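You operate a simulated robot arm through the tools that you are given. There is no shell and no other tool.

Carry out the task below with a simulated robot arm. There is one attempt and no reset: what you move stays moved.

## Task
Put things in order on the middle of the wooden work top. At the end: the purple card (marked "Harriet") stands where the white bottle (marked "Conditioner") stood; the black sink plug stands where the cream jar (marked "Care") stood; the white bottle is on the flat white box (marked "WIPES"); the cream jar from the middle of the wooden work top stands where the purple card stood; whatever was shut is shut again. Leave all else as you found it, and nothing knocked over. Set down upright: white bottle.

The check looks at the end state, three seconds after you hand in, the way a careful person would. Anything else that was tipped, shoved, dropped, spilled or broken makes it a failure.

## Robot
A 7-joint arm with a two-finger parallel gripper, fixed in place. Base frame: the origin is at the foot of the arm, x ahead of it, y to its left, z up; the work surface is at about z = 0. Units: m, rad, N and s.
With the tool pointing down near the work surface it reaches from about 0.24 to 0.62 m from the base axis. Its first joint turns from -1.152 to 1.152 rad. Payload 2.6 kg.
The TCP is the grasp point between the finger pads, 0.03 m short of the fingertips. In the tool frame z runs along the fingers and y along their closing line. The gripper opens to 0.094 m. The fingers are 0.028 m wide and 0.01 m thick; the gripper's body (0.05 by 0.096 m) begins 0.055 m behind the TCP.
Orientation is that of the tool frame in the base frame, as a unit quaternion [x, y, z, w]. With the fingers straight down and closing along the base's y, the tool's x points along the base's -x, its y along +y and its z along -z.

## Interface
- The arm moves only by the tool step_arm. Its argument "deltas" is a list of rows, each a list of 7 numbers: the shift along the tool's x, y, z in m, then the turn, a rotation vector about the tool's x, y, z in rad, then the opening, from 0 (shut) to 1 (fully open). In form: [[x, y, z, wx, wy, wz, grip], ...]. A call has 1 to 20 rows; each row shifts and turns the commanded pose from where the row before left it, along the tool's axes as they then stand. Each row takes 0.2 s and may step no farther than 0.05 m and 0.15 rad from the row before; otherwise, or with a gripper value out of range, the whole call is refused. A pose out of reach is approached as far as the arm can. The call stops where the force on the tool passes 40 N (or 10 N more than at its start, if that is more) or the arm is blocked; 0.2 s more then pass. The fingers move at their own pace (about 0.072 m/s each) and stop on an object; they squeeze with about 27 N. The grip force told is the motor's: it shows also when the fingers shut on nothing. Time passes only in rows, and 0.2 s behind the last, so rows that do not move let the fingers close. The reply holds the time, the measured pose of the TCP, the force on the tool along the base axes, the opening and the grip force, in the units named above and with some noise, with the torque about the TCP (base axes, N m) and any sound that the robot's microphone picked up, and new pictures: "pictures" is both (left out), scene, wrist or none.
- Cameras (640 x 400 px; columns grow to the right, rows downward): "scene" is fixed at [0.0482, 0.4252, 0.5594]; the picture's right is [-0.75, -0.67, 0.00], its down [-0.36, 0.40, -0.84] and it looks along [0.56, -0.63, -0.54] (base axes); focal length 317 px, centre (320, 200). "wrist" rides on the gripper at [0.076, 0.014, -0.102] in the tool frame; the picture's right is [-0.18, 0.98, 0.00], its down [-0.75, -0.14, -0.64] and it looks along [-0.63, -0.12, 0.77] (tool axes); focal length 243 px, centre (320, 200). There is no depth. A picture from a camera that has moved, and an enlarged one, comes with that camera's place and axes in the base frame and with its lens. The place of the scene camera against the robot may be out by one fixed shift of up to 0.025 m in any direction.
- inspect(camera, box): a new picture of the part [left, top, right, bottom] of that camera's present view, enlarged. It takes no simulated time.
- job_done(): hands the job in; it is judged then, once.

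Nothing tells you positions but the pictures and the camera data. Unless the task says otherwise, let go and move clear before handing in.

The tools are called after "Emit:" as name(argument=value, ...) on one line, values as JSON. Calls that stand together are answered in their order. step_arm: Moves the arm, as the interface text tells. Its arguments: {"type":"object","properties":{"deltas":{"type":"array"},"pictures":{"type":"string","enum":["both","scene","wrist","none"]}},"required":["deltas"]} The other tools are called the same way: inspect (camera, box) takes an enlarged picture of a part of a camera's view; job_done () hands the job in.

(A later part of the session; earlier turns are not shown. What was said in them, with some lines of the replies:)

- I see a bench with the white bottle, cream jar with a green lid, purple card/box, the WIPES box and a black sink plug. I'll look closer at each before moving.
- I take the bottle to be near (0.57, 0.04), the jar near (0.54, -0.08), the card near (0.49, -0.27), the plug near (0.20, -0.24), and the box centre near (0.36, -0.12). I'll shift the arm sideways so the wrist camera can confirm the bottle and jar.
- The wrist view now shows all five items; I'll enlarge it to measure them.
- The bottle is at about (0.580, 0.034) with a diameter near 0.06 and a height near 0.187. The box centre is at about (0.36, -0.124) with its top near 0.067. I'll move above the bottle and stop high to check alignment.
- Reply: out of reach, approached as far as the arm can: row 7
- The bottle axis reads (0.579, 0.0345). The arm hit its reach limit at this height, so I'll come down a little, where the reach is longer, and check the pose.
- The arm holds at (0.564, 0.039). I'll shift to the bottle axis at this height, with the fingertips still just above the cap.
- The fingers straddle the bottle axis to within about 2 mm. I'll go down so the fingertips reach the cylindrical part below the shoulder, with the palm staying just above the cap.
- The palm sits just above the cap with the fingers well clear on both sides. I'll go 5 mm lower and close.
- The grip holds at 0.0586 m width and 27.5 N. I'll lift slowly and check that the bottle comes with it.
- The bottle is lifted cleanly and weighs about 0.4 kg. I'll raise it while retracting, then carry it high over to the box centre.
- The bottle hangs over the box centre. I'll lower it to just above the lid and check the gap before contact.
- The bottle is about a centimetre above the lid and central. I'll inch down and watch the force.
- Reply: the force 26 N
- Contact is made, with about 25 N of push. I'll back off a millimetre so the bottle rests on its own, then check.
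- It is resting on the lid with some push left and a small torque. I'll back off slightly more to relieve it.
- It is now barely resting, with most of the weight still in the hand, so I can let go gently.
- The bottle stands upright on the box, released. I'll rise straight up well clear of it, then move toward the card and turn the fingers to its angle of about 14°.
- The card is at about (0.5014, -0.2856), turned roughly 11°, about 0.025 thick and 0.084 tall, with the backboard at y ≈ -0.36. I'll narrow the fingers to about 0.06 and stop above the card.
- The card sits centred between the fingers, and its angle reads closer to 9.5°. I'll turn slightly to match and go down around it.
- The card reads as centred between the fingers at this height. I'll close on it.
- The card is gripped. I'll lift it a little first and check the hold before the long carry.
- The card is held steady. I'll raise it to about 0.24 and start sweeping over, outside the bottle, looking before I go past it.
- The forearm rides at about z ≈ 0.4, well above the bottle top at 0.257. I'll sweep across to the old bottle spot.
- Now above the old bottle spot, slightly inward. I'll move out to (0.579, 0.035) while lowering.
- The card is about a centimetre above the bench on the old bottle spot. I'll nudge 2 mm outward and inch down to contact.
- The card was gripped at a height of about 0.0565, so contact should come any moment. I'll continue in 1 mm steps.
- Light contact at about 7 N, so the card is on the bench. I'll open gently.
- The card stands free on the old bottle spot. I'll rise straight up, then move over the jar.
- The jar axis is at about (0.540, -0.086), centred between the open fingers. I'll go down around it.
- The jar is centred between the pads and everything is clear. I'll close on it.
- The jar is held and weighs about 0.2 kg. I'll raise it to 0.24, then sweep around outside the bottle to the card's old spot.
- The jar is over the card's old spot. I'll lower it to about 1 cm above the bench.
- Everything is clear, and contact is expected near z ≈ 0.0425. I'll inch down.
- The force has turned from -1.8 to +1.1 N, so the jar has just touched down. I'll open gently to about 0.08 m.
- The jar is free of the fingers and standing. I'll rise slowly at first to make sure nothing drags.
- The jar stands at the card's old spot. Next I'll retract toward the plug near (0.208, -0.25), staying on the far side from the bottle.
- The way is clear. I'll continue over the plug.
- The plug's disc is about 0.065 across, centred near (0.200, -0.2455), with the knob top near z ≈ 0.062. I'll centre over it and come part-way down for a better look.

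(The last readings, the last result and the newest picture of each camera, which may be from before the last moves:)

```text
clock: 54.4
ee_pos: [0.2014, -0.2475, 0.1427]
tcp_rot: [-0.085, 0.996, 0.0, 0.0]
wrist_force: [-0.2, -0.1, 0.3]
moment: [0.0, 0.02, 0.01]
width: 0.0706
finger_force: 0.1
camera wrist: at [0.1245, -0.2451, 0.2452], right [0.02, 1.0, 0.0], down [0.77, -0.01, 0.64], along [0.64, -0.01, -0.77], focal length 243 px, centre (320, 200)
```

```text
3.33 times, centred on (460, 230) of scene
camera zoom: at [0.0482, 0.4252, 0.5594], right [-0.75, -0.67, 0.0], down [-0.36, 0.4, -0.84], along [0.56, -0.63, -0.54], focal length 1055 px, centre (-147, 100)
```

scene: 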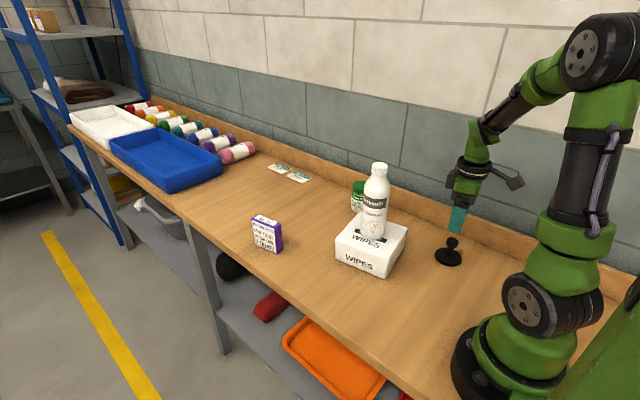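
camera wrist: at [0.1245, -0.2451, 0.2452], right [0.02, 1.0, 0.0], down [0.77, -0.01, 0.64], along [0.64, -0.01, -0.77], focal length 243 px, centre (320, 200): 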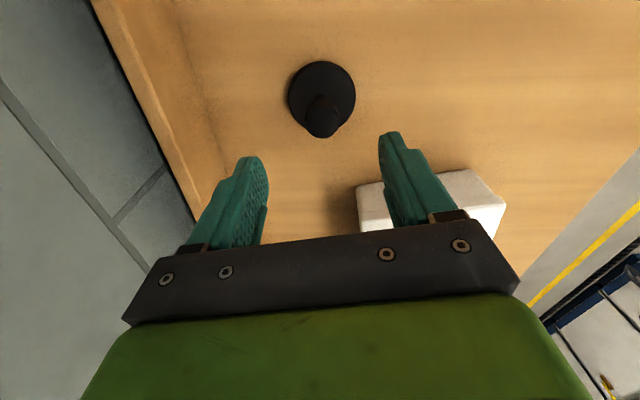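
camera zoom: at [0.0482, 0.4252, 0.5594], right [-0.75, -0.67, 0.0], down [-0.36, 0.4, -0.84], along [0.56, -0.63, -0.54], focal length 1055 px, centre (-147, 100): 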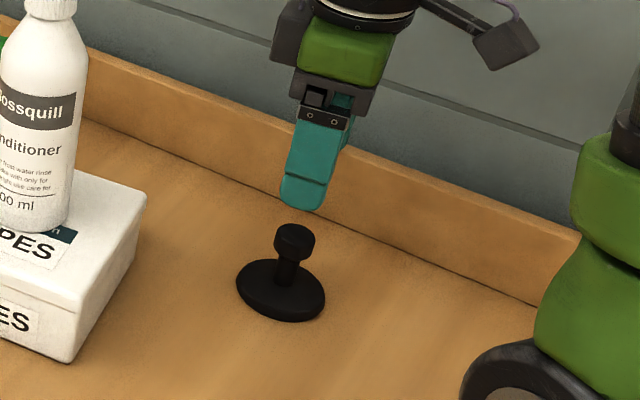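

The plug's axis is at about (0.1997, -0.2442) with the knob top near z ≈ 0.058. I'll nudge onto it and lower so the pads meet the knob while the fingertips stay above the disc.

Emit:
step_arm(deltas=[[0.001, 0.0032, 0.03, 0, 0, 0, 0.75], [0, 0, 0.03, 0, 0, 0, 0.75], [0, 0, 0.031, 0, 0, 0, 0.75], [0, 0, 0, 0, 0, 0, 0.75]], pictures="both")

Emit:
inspect(camera="wrist", box=[220, 60, 420, 240])

Emit:
inspect(camera="scene", box=[400, 190, 500, 290])

```text
clock: 55.4
ee_pos: [0.1984, -0.2458, 0.051]
tcp_rot: [-0.084, 0.996, -0.001, 0.001]
wrist_force: [0.9, 0.5, 0.7]
moment: [-0.02, -0.01, -0.02]
width: 0.0705
finger_force: 0.0
camera wrist: at [0.1201, -0.2434, 0.1541], right [0.02, 1.0, 0.0], down [0.77, -0.01, 0.64], along [0.64, -0.01, -0.77], focal length 243 px, centre (320, 200)
```

scene: 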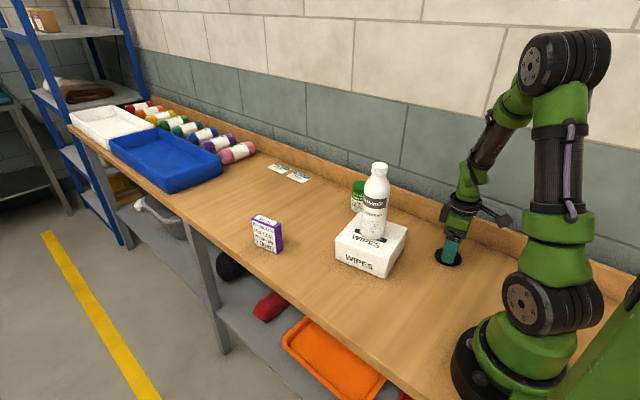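
wrist: 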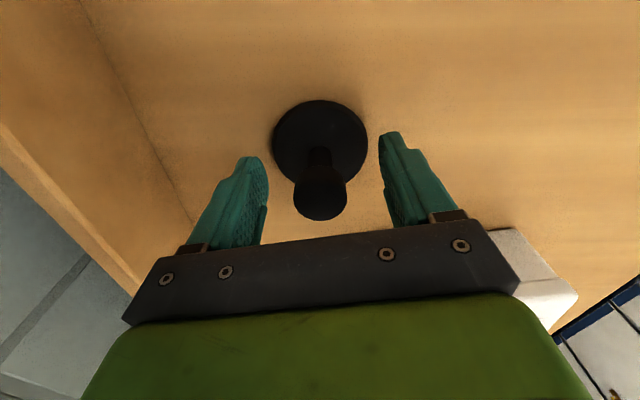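

```text
2.22 times, centred on (320, 150) of wrist
camera zoom: at [0.1201, -0.2434, 0.1541], right [0.02, 1.0, 0.0], down [0.77, -0.01, 0.64], along [0.64, -0.01, -0.77], focal length 539 px, centre (320, 311)
```

zoom: 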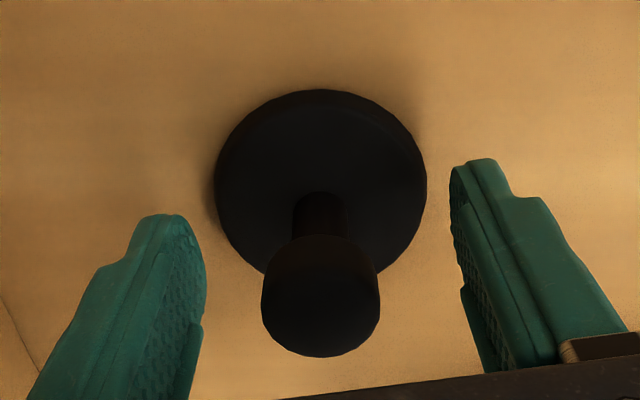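

```text
4.00 times, centred on (450, 240) of scene
camera zoom: at [0.0482, 0.4252, 0.5594], right [-0.75, -0.67, 0.0], down [-0.36, 0.4, -0.84], along [0.56, -0.63, -0.54], focal length 1266 px, centre (-200, 40)
```

zoom: 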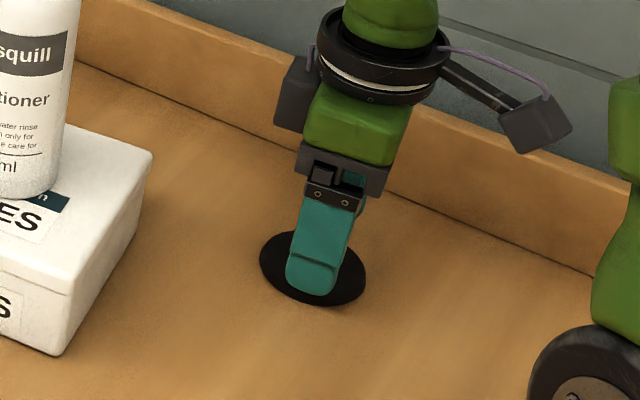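

The knob head sits right at the grasp point. I'll close on it.

Emit:
step_arm(deltas=[[0, 0, 0, 0, 0, 0, 0.5], [0, 0, 0, 0, 0, 0, 0.33], [0, 0, 0, 0, 0, 0, 0.2], [0, 0, 0, 0, 0, 0, 0], [0, 0, 0, 0, 0, 0, 0]], pictures="none")

Emit:
step_arm(deltas=[[0, 0, -0.01, 0, 0, 0, 0], [0, 0, -0.02, 0, 0, 0, 0], [0, 0, -0.02, 0, 0, 0, 0], [0, 0, 0, 0, 0, 0, 0]], pictures="both")

Emit:
inspect(camera="scene", box=[400, 170, 500, 290])

Emit:
inspect(camera="wrist", box=[220, 60, 420, 240])

```text
clock: 56.6
ee_pos: [0.1971, -0.2449, 0.0513]
tcp_rot: [-0.084, 0.996, 0.0, 0.0]
wrist_force: [0.6, -1.1, -0.1]
moment: [0.01, -0.01, -0.04]
width: 0.027
finger_force: 27.0
```

```text
clock: 57.6
ee_pos: [0.1978, -0.2426, 0.0996]
tcp_rot: [-0.085, 0.996, 0.001, 0.0]
wrist_force: [0.3, 0.2, -0.1]
moment: [-0.01, 0.04, 0.03]
width: 0.0266
finger_force: 26.7
camera wrist: at [0.1206, -0.2413, 0.2039], right [0.02, 1.0, 0.0], down [0.77, -0.01, 0.64], along [0.64, -0.01, -0.77], focal length 243 px, centre (320, 200)
```

scene: 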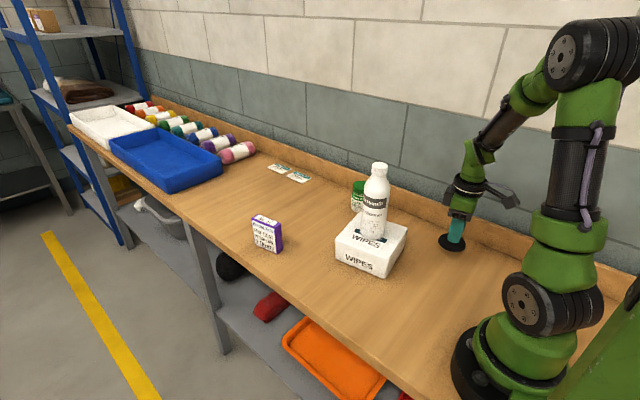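
wrist: 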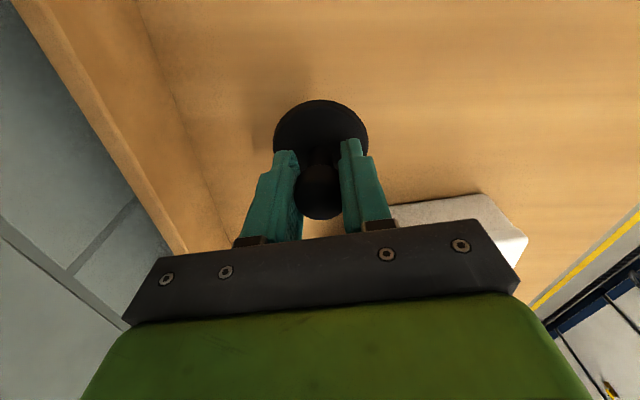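

```text
3.33 times, centred on (450, 230) of scene
camera zoom: at [0.0482, 0.4252, 0.5594], right [-0.75, -0.67, 0.0], down [-0.36, 0.4, -0.84], along [0.56, -0.63, -0.54], focal length 1055 px, centre (-113, 100)
```

zoom: 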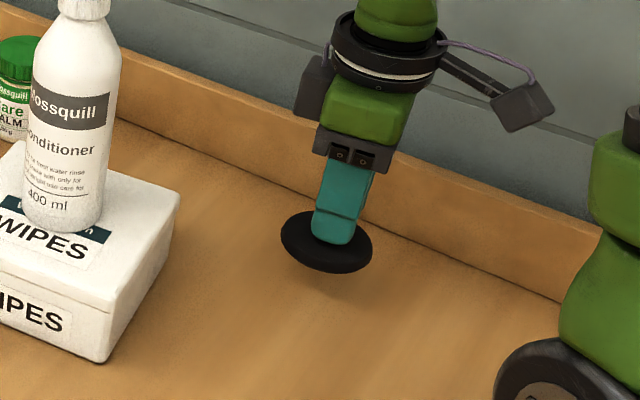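

```text
2.22 times, centred on (320, 150) of wrist
camera zoom: at [0.1206, -0.2413, 0.2039], right [0.02, 1.0, 0.0], down [0.77, -0.01, 0.64], along [0.64, -0.01, -0.77], focal length 539 px, centre (320, 311)
```

zoom: 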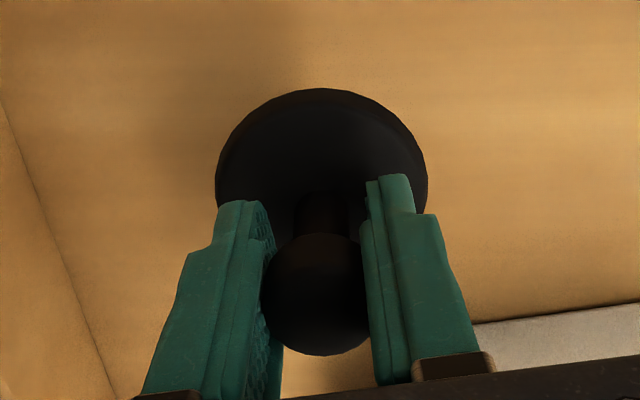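

The plug is held straight. I'll raise it to 0.25 and take the same clear route back around the outside of the bottle, stopping part-way to check.

Emit:
step_arm(deltas=[[0, 0, -0.0376, 0, 0, 0, 0], [0, 0, -0.0376, 0, 0, 0, 0], [0, 0, -0.0376, 0, 0, 0, 0], [0, 0, -0.0376, 0, 0, 0, 0], [-0.0366, -0.008, 0, 0, 0, 0, 0], [-0.0366, -0.008, 0, 0, 0, 0, 0], [-0.0366, -0.008, 0, 0, 0, 0, 0], [-0.0366, -0.008, 0, 0, 0, 0, 0], [-0.0366, -0.008, 0, 0, 0, 0, 0], [-0.0366, -0.008, 0, 0, 0, 0, 0], [-0.0366, -0.008, 0, 0, 0, 0, 0], [0, 0, 0, 0, 0, 0, 0]], pictures="both")

```text
clock: 60.2
ee_pos: [0.4592, -0.2504, 0.2514]
tcp_rot: [-0.085, 0.996, -0.001, -0.001]
wrist_force: [0.6, 0.4, -1.2]
moment: [0.01, 0.01, 0.01]
width: 0.0264
finger_force: 27.4
camera wrist: at [0.3824, -0.2487, 0.3556], right [0.02, 1.0, 0.0], down [0.77, -0.01, 0.64], along [0.64, -0.01, -0.77], focal length 243 px, centre (320, 200)
```

scene: 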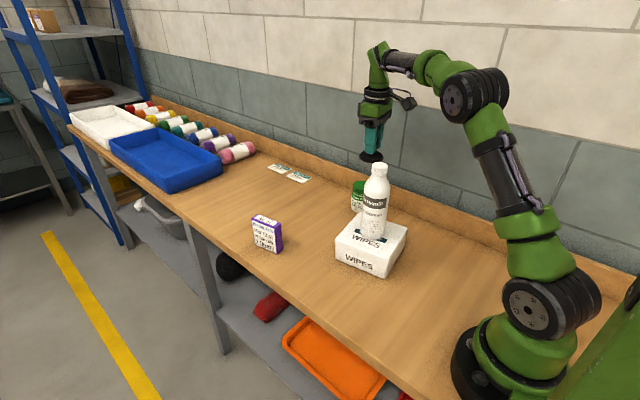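
wrist: 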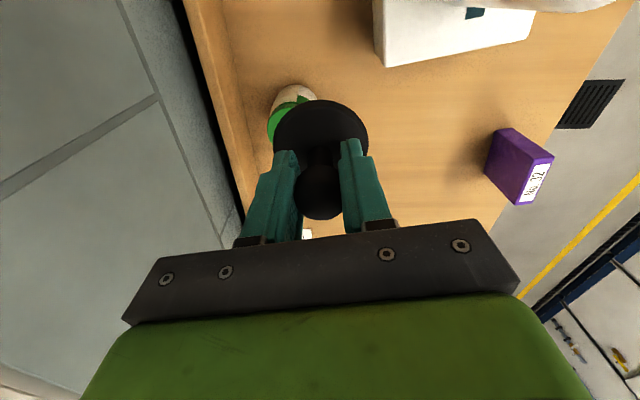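

All is standing as it should. I'll sweep over to the jar's old spot and start lowering.

Emit:
step_arm(deltas=[[-0.02134, 0.0298, 0, 0, 0, 0, 0], [-0.02134, 0.0298, 0, 0, 0, 0, 0], [-0.02134, 0.0298, 0, 0, 0, 0, 0], [-0.02134, 0.0298, 0, 0, 0, 0, 0], [-0.02134, 0.0298, 0, 0, 0, 0, 0], [0, 0, 0, 0, 0, 0, 0], [0, 0, 0.035, 0, 0, 0, 0], [0, 0, 0.035, 0, 0, 0, 0], [0, 0, 0.035, 0, 0, 0, 0], [0, 0, 0.035, 0, 0, 0, 0], [0, 0, 0, 0, 0, 0, 0]], pictures="both")

Emit:
inspect(camera="scene", box=[220, 120, 420, 280])

Emit:
inspect(camera="wrist", box=[220, 60, 420, 240])

```text
clock: 62.6
ee_pos: [0.5406, -0.0906, 0.1089]
tcp_rot: [-0.085, 0.996, 0.0, 0.0]
wrist_force: [0.2, 0.1, -1.0]
moment: [-0.04, -0.01, 0.02]
width: 0.0266
finger_force: 27.1
camera wrist: at [0.4634, -0.0876, 0.2126], right [0.02, 1.0, 0.0], down [0.77, -0.01, 0.64], along [0.64, -0.01, -0.77], focal length 243 px, centre (320, 200)
```

scene: 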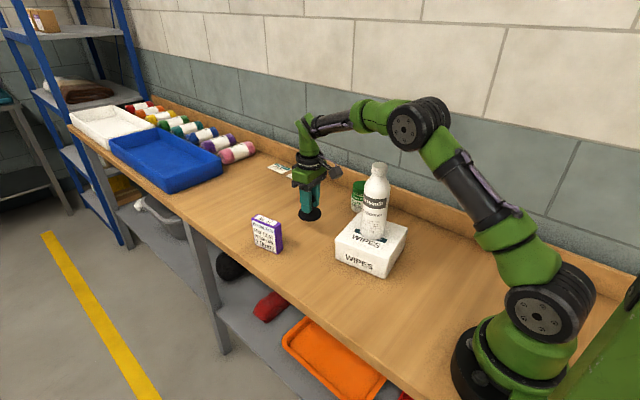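
wrist: 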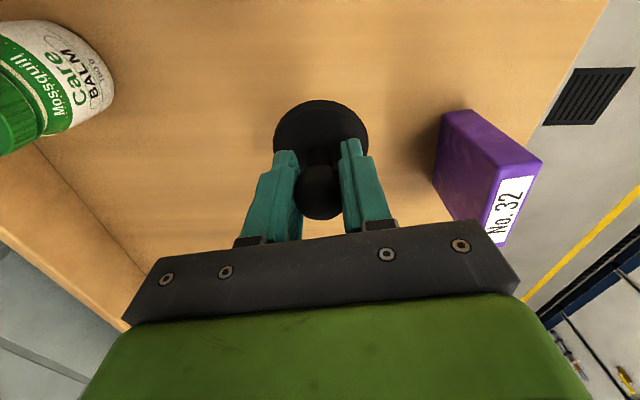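

```text
2.50 times, centred on (320, 200) of scene
camera zoom: at [0.0482, 0.4252, 0.5594], right [-0.75, -0.67, 0.0], down [-0.36, 0.4, -0.84], along [0.56, -0.63, -0.54], focal length 791 px, centre (320, 200)
```

zoom: 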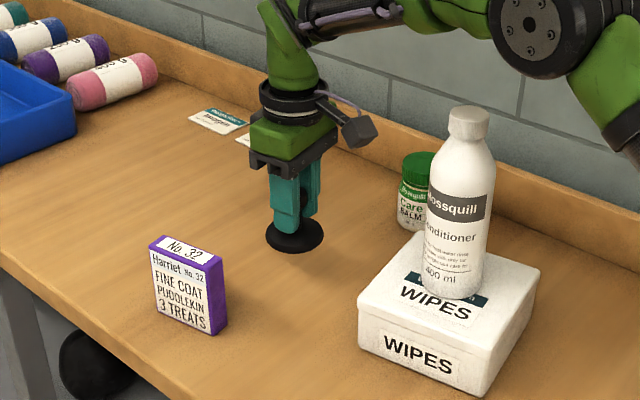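

```text
2.22 times, centred on (320, 150) of wrist
camera zoom: at [0.4634, -0.0876, 0.2126], right [0.02, 1.0, 0.0], down [0.77, -0.01, 0.64], along [0.64, -0.01, -0.77], focal length 539 px, centre (320, 311)
```

zoom: 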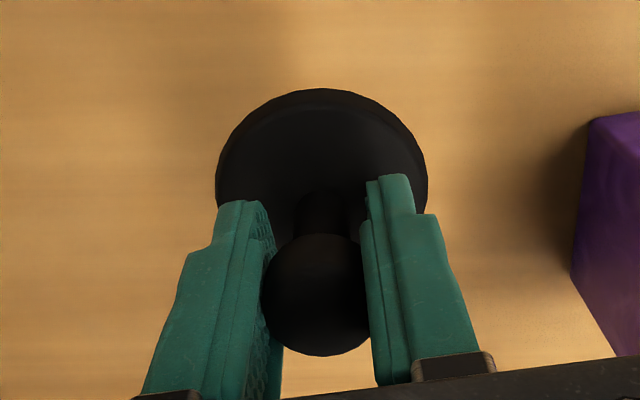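

The plug hangs about 4 mm off in y. I'll correct that and lower to just above the bench.

Emit:
step_arm(deltas=[[0.0005, 0.0041, 0.02, 0, 0, 0, 0], [0, 0, 0.02, 0, 0, 0, 0], [0, 0, 0.01, 0, 0, 0, 0], [0, 0, 0, 0, 0, 0, 0]], pictures="none")

Emit:
step_arm(deltas=[[0, 0, 0.003, 0, 0, 0, 0], [0, 0, 0.002, 0, 0, 0, 0], [0, 0, 0, 0, 0, 0, 0]], pictures="none")

Emit:
step_arm(deltas=[[0, 0, 0.001, 0, 0, 0, 0], [0, 0, 0, 0, 0, 0, 0]], pictures="none")

```text
clock: 63.6
ee_pos: [0.5383, -0.0867, 0.0617]
tcp_rot: [-0.084, 0.996, -0.001, 0.0]
wrist_force: [-0.7, 0.3, -1.4]
moment: [0.02, 0.02, -0.03]
width: 0.0265
finger_force: 27.7
```

```text
clock: 64.4
ee_pos: [0.5383, -0.0862, 0.0571]
tcp_rot: [-0.085, 0.996, 0.0, 0.0]
wrist_force: [0.0, -0.1, -0.9]
moment: [-0.01, 0.0, 0.01]
width: 0.0266
finger_force: 26.7
```

```text
clock: 65.0
ee_pos: [0.5374, -0.0864, 0.055]
tcp_rot: [-0.085, 0.996, -0.001, 0.001]
wrist_force: [-0.4, 0.0, -0.9]
moment: [-0.01, -0.03, -0.02]
width: 0.0266
finger_force: 26.8
```

Emit:
step_arm(deltas=[[-0.001, 0, 0.0015, 0, 0, 0, 0], [0, 0, 0, 0, 0, 0, 0]], pictures="none")

Emit:
step_arm(deltas=[[0, 0, 0.001, 0, 0, 0, 0], [0, 0, 0, 0, 0, 0, 0]], pictures="none")

Emit:
step_arm(deltas=[[0, 0, 0.001, 0, 0, 0, 0], [0, 0, 0, 0, 0, 0, 0]], pictures="none")

```text
clock: 65.6
ee_pos: [0.5377, -0.0863, 0.053]
tcp_rot: [-0.085, 0.996, 0.0, -0.001]
wrist_force: [-0.7, 0.0, -0.8]
moment: [0.0, -0.02, 0.01]
width: 0.0263
finger_force: 26.9
```

```text
clock: 66.2
ee_pos: [0.5392, -0.0864, 0.0526]
tcp_rot: [-0.084, 0.996, 0.0, 0.0]
wrist_force: [-0.3, -0.2, 0.2]
moment: [0.0, 0.0, 0.04]
width: 0.0268
finger_force: 27.6
```

```text
clock: 66.8
ee_pos: [0.5386, -0.0863, 0.0514]
tcp_rot: [-0.085, 0.996, 0.0, -0.001]
wrist_force: [0.0, 0.5, -0.3]
moment: [-0.01, 0.01, 0.01]
width: 0.0268
finger_force: 26.5
```

Emit:
step_arm(deltas=[[0, 0, 0.001, 0, 0, 0, 0], [0, 0, 0, 0, 0, 0, 0]], pictures="none")

Emit:
inspect(camera="scene", box=[260, 170, 360, 260])

```text
clock: 67.4
ee_pos: [0.538, -0.087, 0.0512]
tcp_rot: [-0.084, 0.996, 0.001, -0.001]
wrist_force: [-2.9, -1.2, 5.7]
moment: [0.01, 0.07, 0.01]
width: 0.0266
finger_force: 27.0
```

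```text
4.44 times, centred on (310, 215) of scene
camera zoom: at [0.0482, 0.4252, 0.5594], right [-0.75, -0.67, 0.0], down [-0.36, 0.4, -0.84], along [0.56, -0.63, -0.54], focal length 1407 px, centre (364, 133)
```

zoom: 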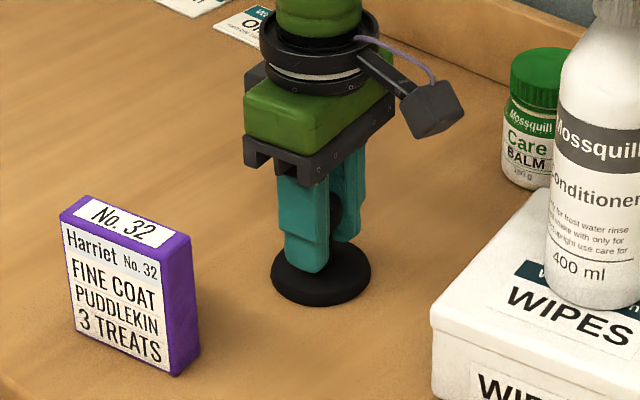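

The plug rests on the bench with light contact at about 6 N. I'll open gently.

Emit:
step_arm(deltas=[[0, 0, 0, 0, 0, 0, 0.33], [0, 0, 0, 0, 0, 0, 0.42], [0, 0, 0, 0, 0, 0, 0.55], [0, 0, 0, 0, 0, 0, 0.7], [0, 0, 0, 0, 0, 0, 0.75], [0, 0, 0, 0, 0, 0, 0.75]], pictures="both")

```text
clock: 68.8
ee_pos: [0.5386, -0.0872, 0.0505]
tcp_rot: [-0.085, 0.996, 0.0, 0.0]
wrist_force: [0.6, 0.3, -0.3]
moment: [0.0, 0.0, 0.04]
width: 0.0705
finger_force: 0.2
camera wrist: at [0.4612, -0.0848, 0.154], right [0.02, 1.0, 0.0], down [0.77, -0.01, 0.64], along [0.64, -0.01, -0.77], focal length 243 px, centre (320, 200)
```

scene: 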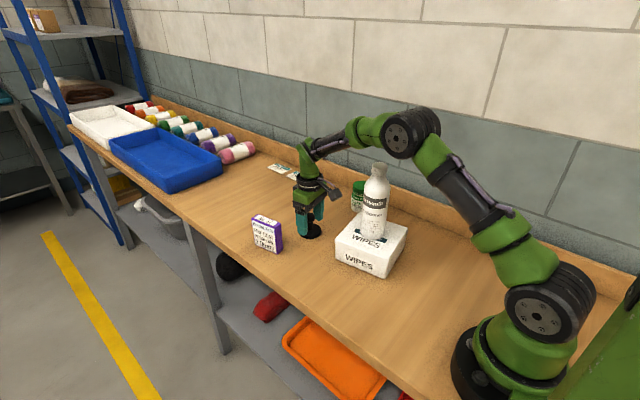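
wrist: 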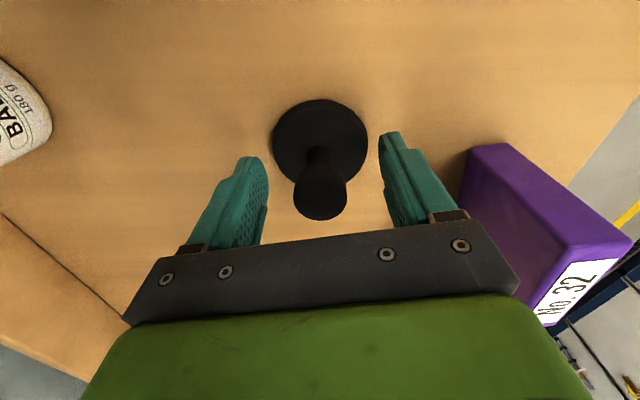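

Released with the plug standing. I'll rise straight up, then pull back high and to the side, clear of the bottle, for a final check.

Emit:
step_arm(deltas=[[0, 0, -0.015, 0, 0, 0, 0.75], [0, 0, -0.025, 0, 0, 0, 0.75], [0, 0, -0.035, 0, 0, 0, 0.75], [0, 0, -0.04, 0, 0, 0, 0.75], [0, 0, -0.04, 0, 0, 0, 0.75], [0, 0, -0.04, 0, 0, 0, 0.75], [0.02, 0.015, -0.035, 0, 0, 0, 0.75], [0.025, 0.02, -0.03, 0, 0, 0, 0.75], [0.025, 0.03, -0.02, 0, 0, 0, 0.75], [0.025, 0.03, -0.02, 0, 0, 0, 0.75], [0, 0, 0, 0, 0, 0, 0.75]], pictures="both")

Emit:
inspect(camera="scene", box=[220, 150, 460, 290])

Emit:
inspect(camera="wrist", box=[140, 0, 460, 240])

```text
clock: 71.2
ee_pos: [0.4267, -0.0084, 0.3528]
tcp_rot: [-0.085, 0.996, 0.0, -0.001]
wrist_force: [0.0, -0.7, -0.2]
moment: [0.01, -0.02, -0.04]
width: 0.0703
finger_force: 0.1
camera wrist: at [0.3493, -0.0076, 0.4567], right [0.02, 1.0, 0.0], down [0.77, -0.01, 0.64], along [0.64, -0.01, -0.77], focal length 243 px, centre (320, 200)
```

scene: 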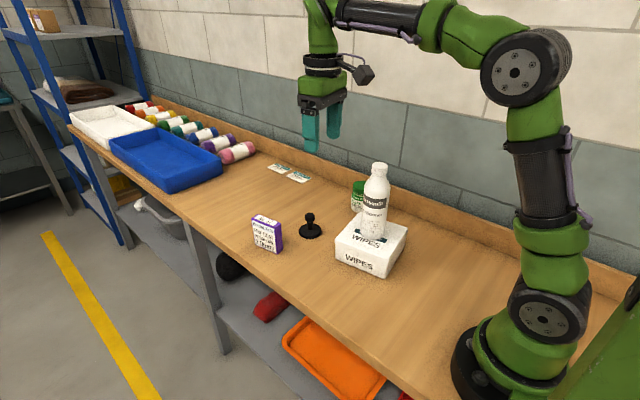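
wrist: 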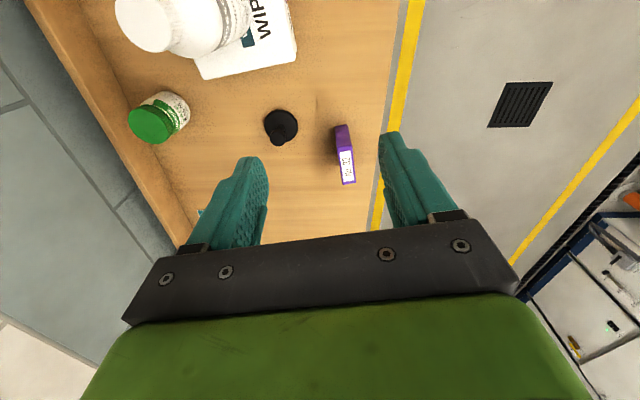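

```text
2.67 times, centred on (340, 220) of scene
camera zoom: at [0.0482, 0.4252, 0.5594], right [-0.75, -0.67, 0.0], down [-0.36, 0.4, -0.84], along [0.56, -0.63, -0.54], focal length 844 px, centre (267, 147)
```

zoom: 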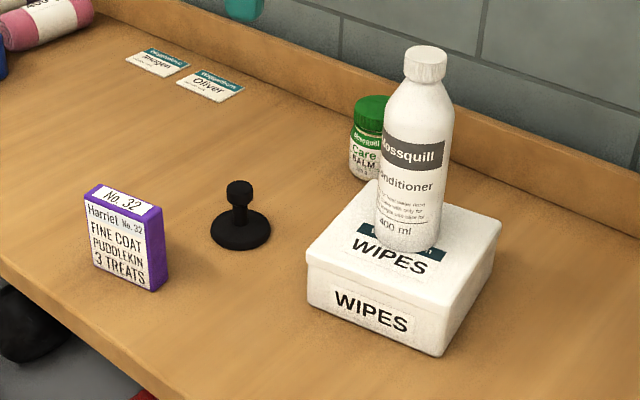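

```text
1.67 times, centred on (300, 120) of wrist
camera zoom: at [0.3493, -0.0076, 0.4567], right [0.02, 1.0, 0.0], down [0.77, -0.01, 0.64], along [0.64, -0.01, -0.77], focal length 404 px, centre (353, 333)
```

zoom: 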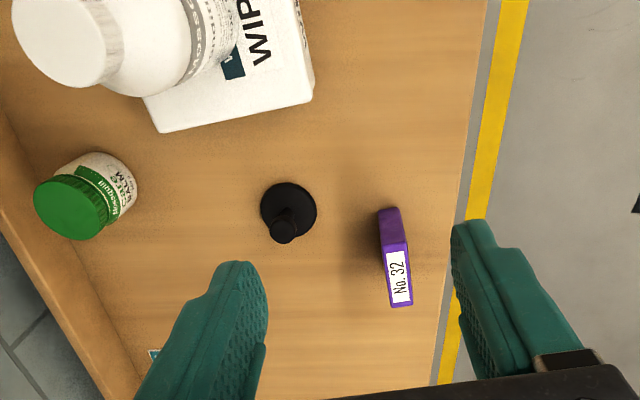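

Everything looks placed. I'll take the same crop as at the start to compare positions before handing in.

Emit:
inspect(camera="scene", box=[230, 150, 490, 300])

Emit:
inspect(camera="scene", box=[60, 80, 320, 230])

```text
2.46 times, centred on (360, 225) of scene
camera zoom: at [0.0482, 0.4252, 0.5594], right [-0.75, -0.67, 0.0], down [-0.36, 0.4, -0.84], along [0.56, -0.63, -0.54], focal length 779 px, centre (222, 138)
```

zoom: 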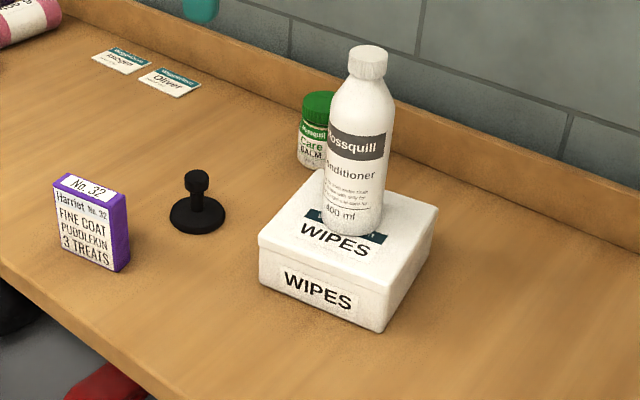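

```text
2.46 times, centred on (190, 155) of scene
camera zoom: at [0.0482, 0.4252, 0.5594], right [-0.75, -0.67, 0.0], down [-0.36, 0.4, -0.84], along [0.56, -0.63, -0.54], focal length 779 px, centre (640, 311)
```

zoom: 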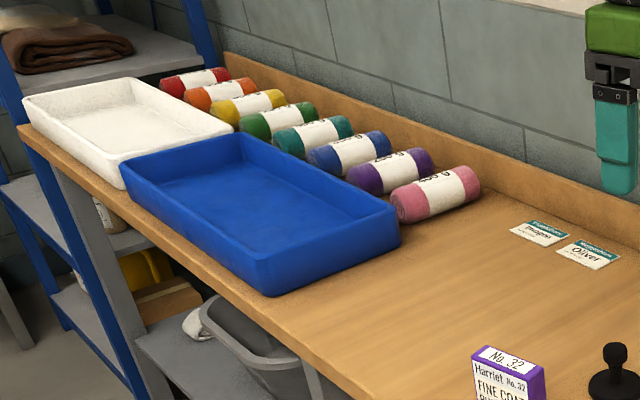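

The box is unmoved. The bottle stands upright on it, the card is where the bottle was, the plug is where the jar was, and the jar is where the card was with its lid on. The other items look untouched and the arm is clear, so I'm handing in.

Emit:
job_done()

```text
The job is handed in.
```

I've moved all four items and handed the job in. A last look, before I handed in, showed everything standing and the arm clear. I haven't seen a verdict.

- **White bottle:** it stands upright near the centre of the WIPES box, which did not move.
- **Purple card:** it stands where the bottle stood, facing the same way as before, within a few millimetres by the camera.
- **Cream jar:** it stands where the card stood, with its lid still on.
- **Black sink plug:** it stands where the jar stood, also within a few millimetres.

Nothing had to be opened. The trays, rolls and name cards look the same as in the first pictures.
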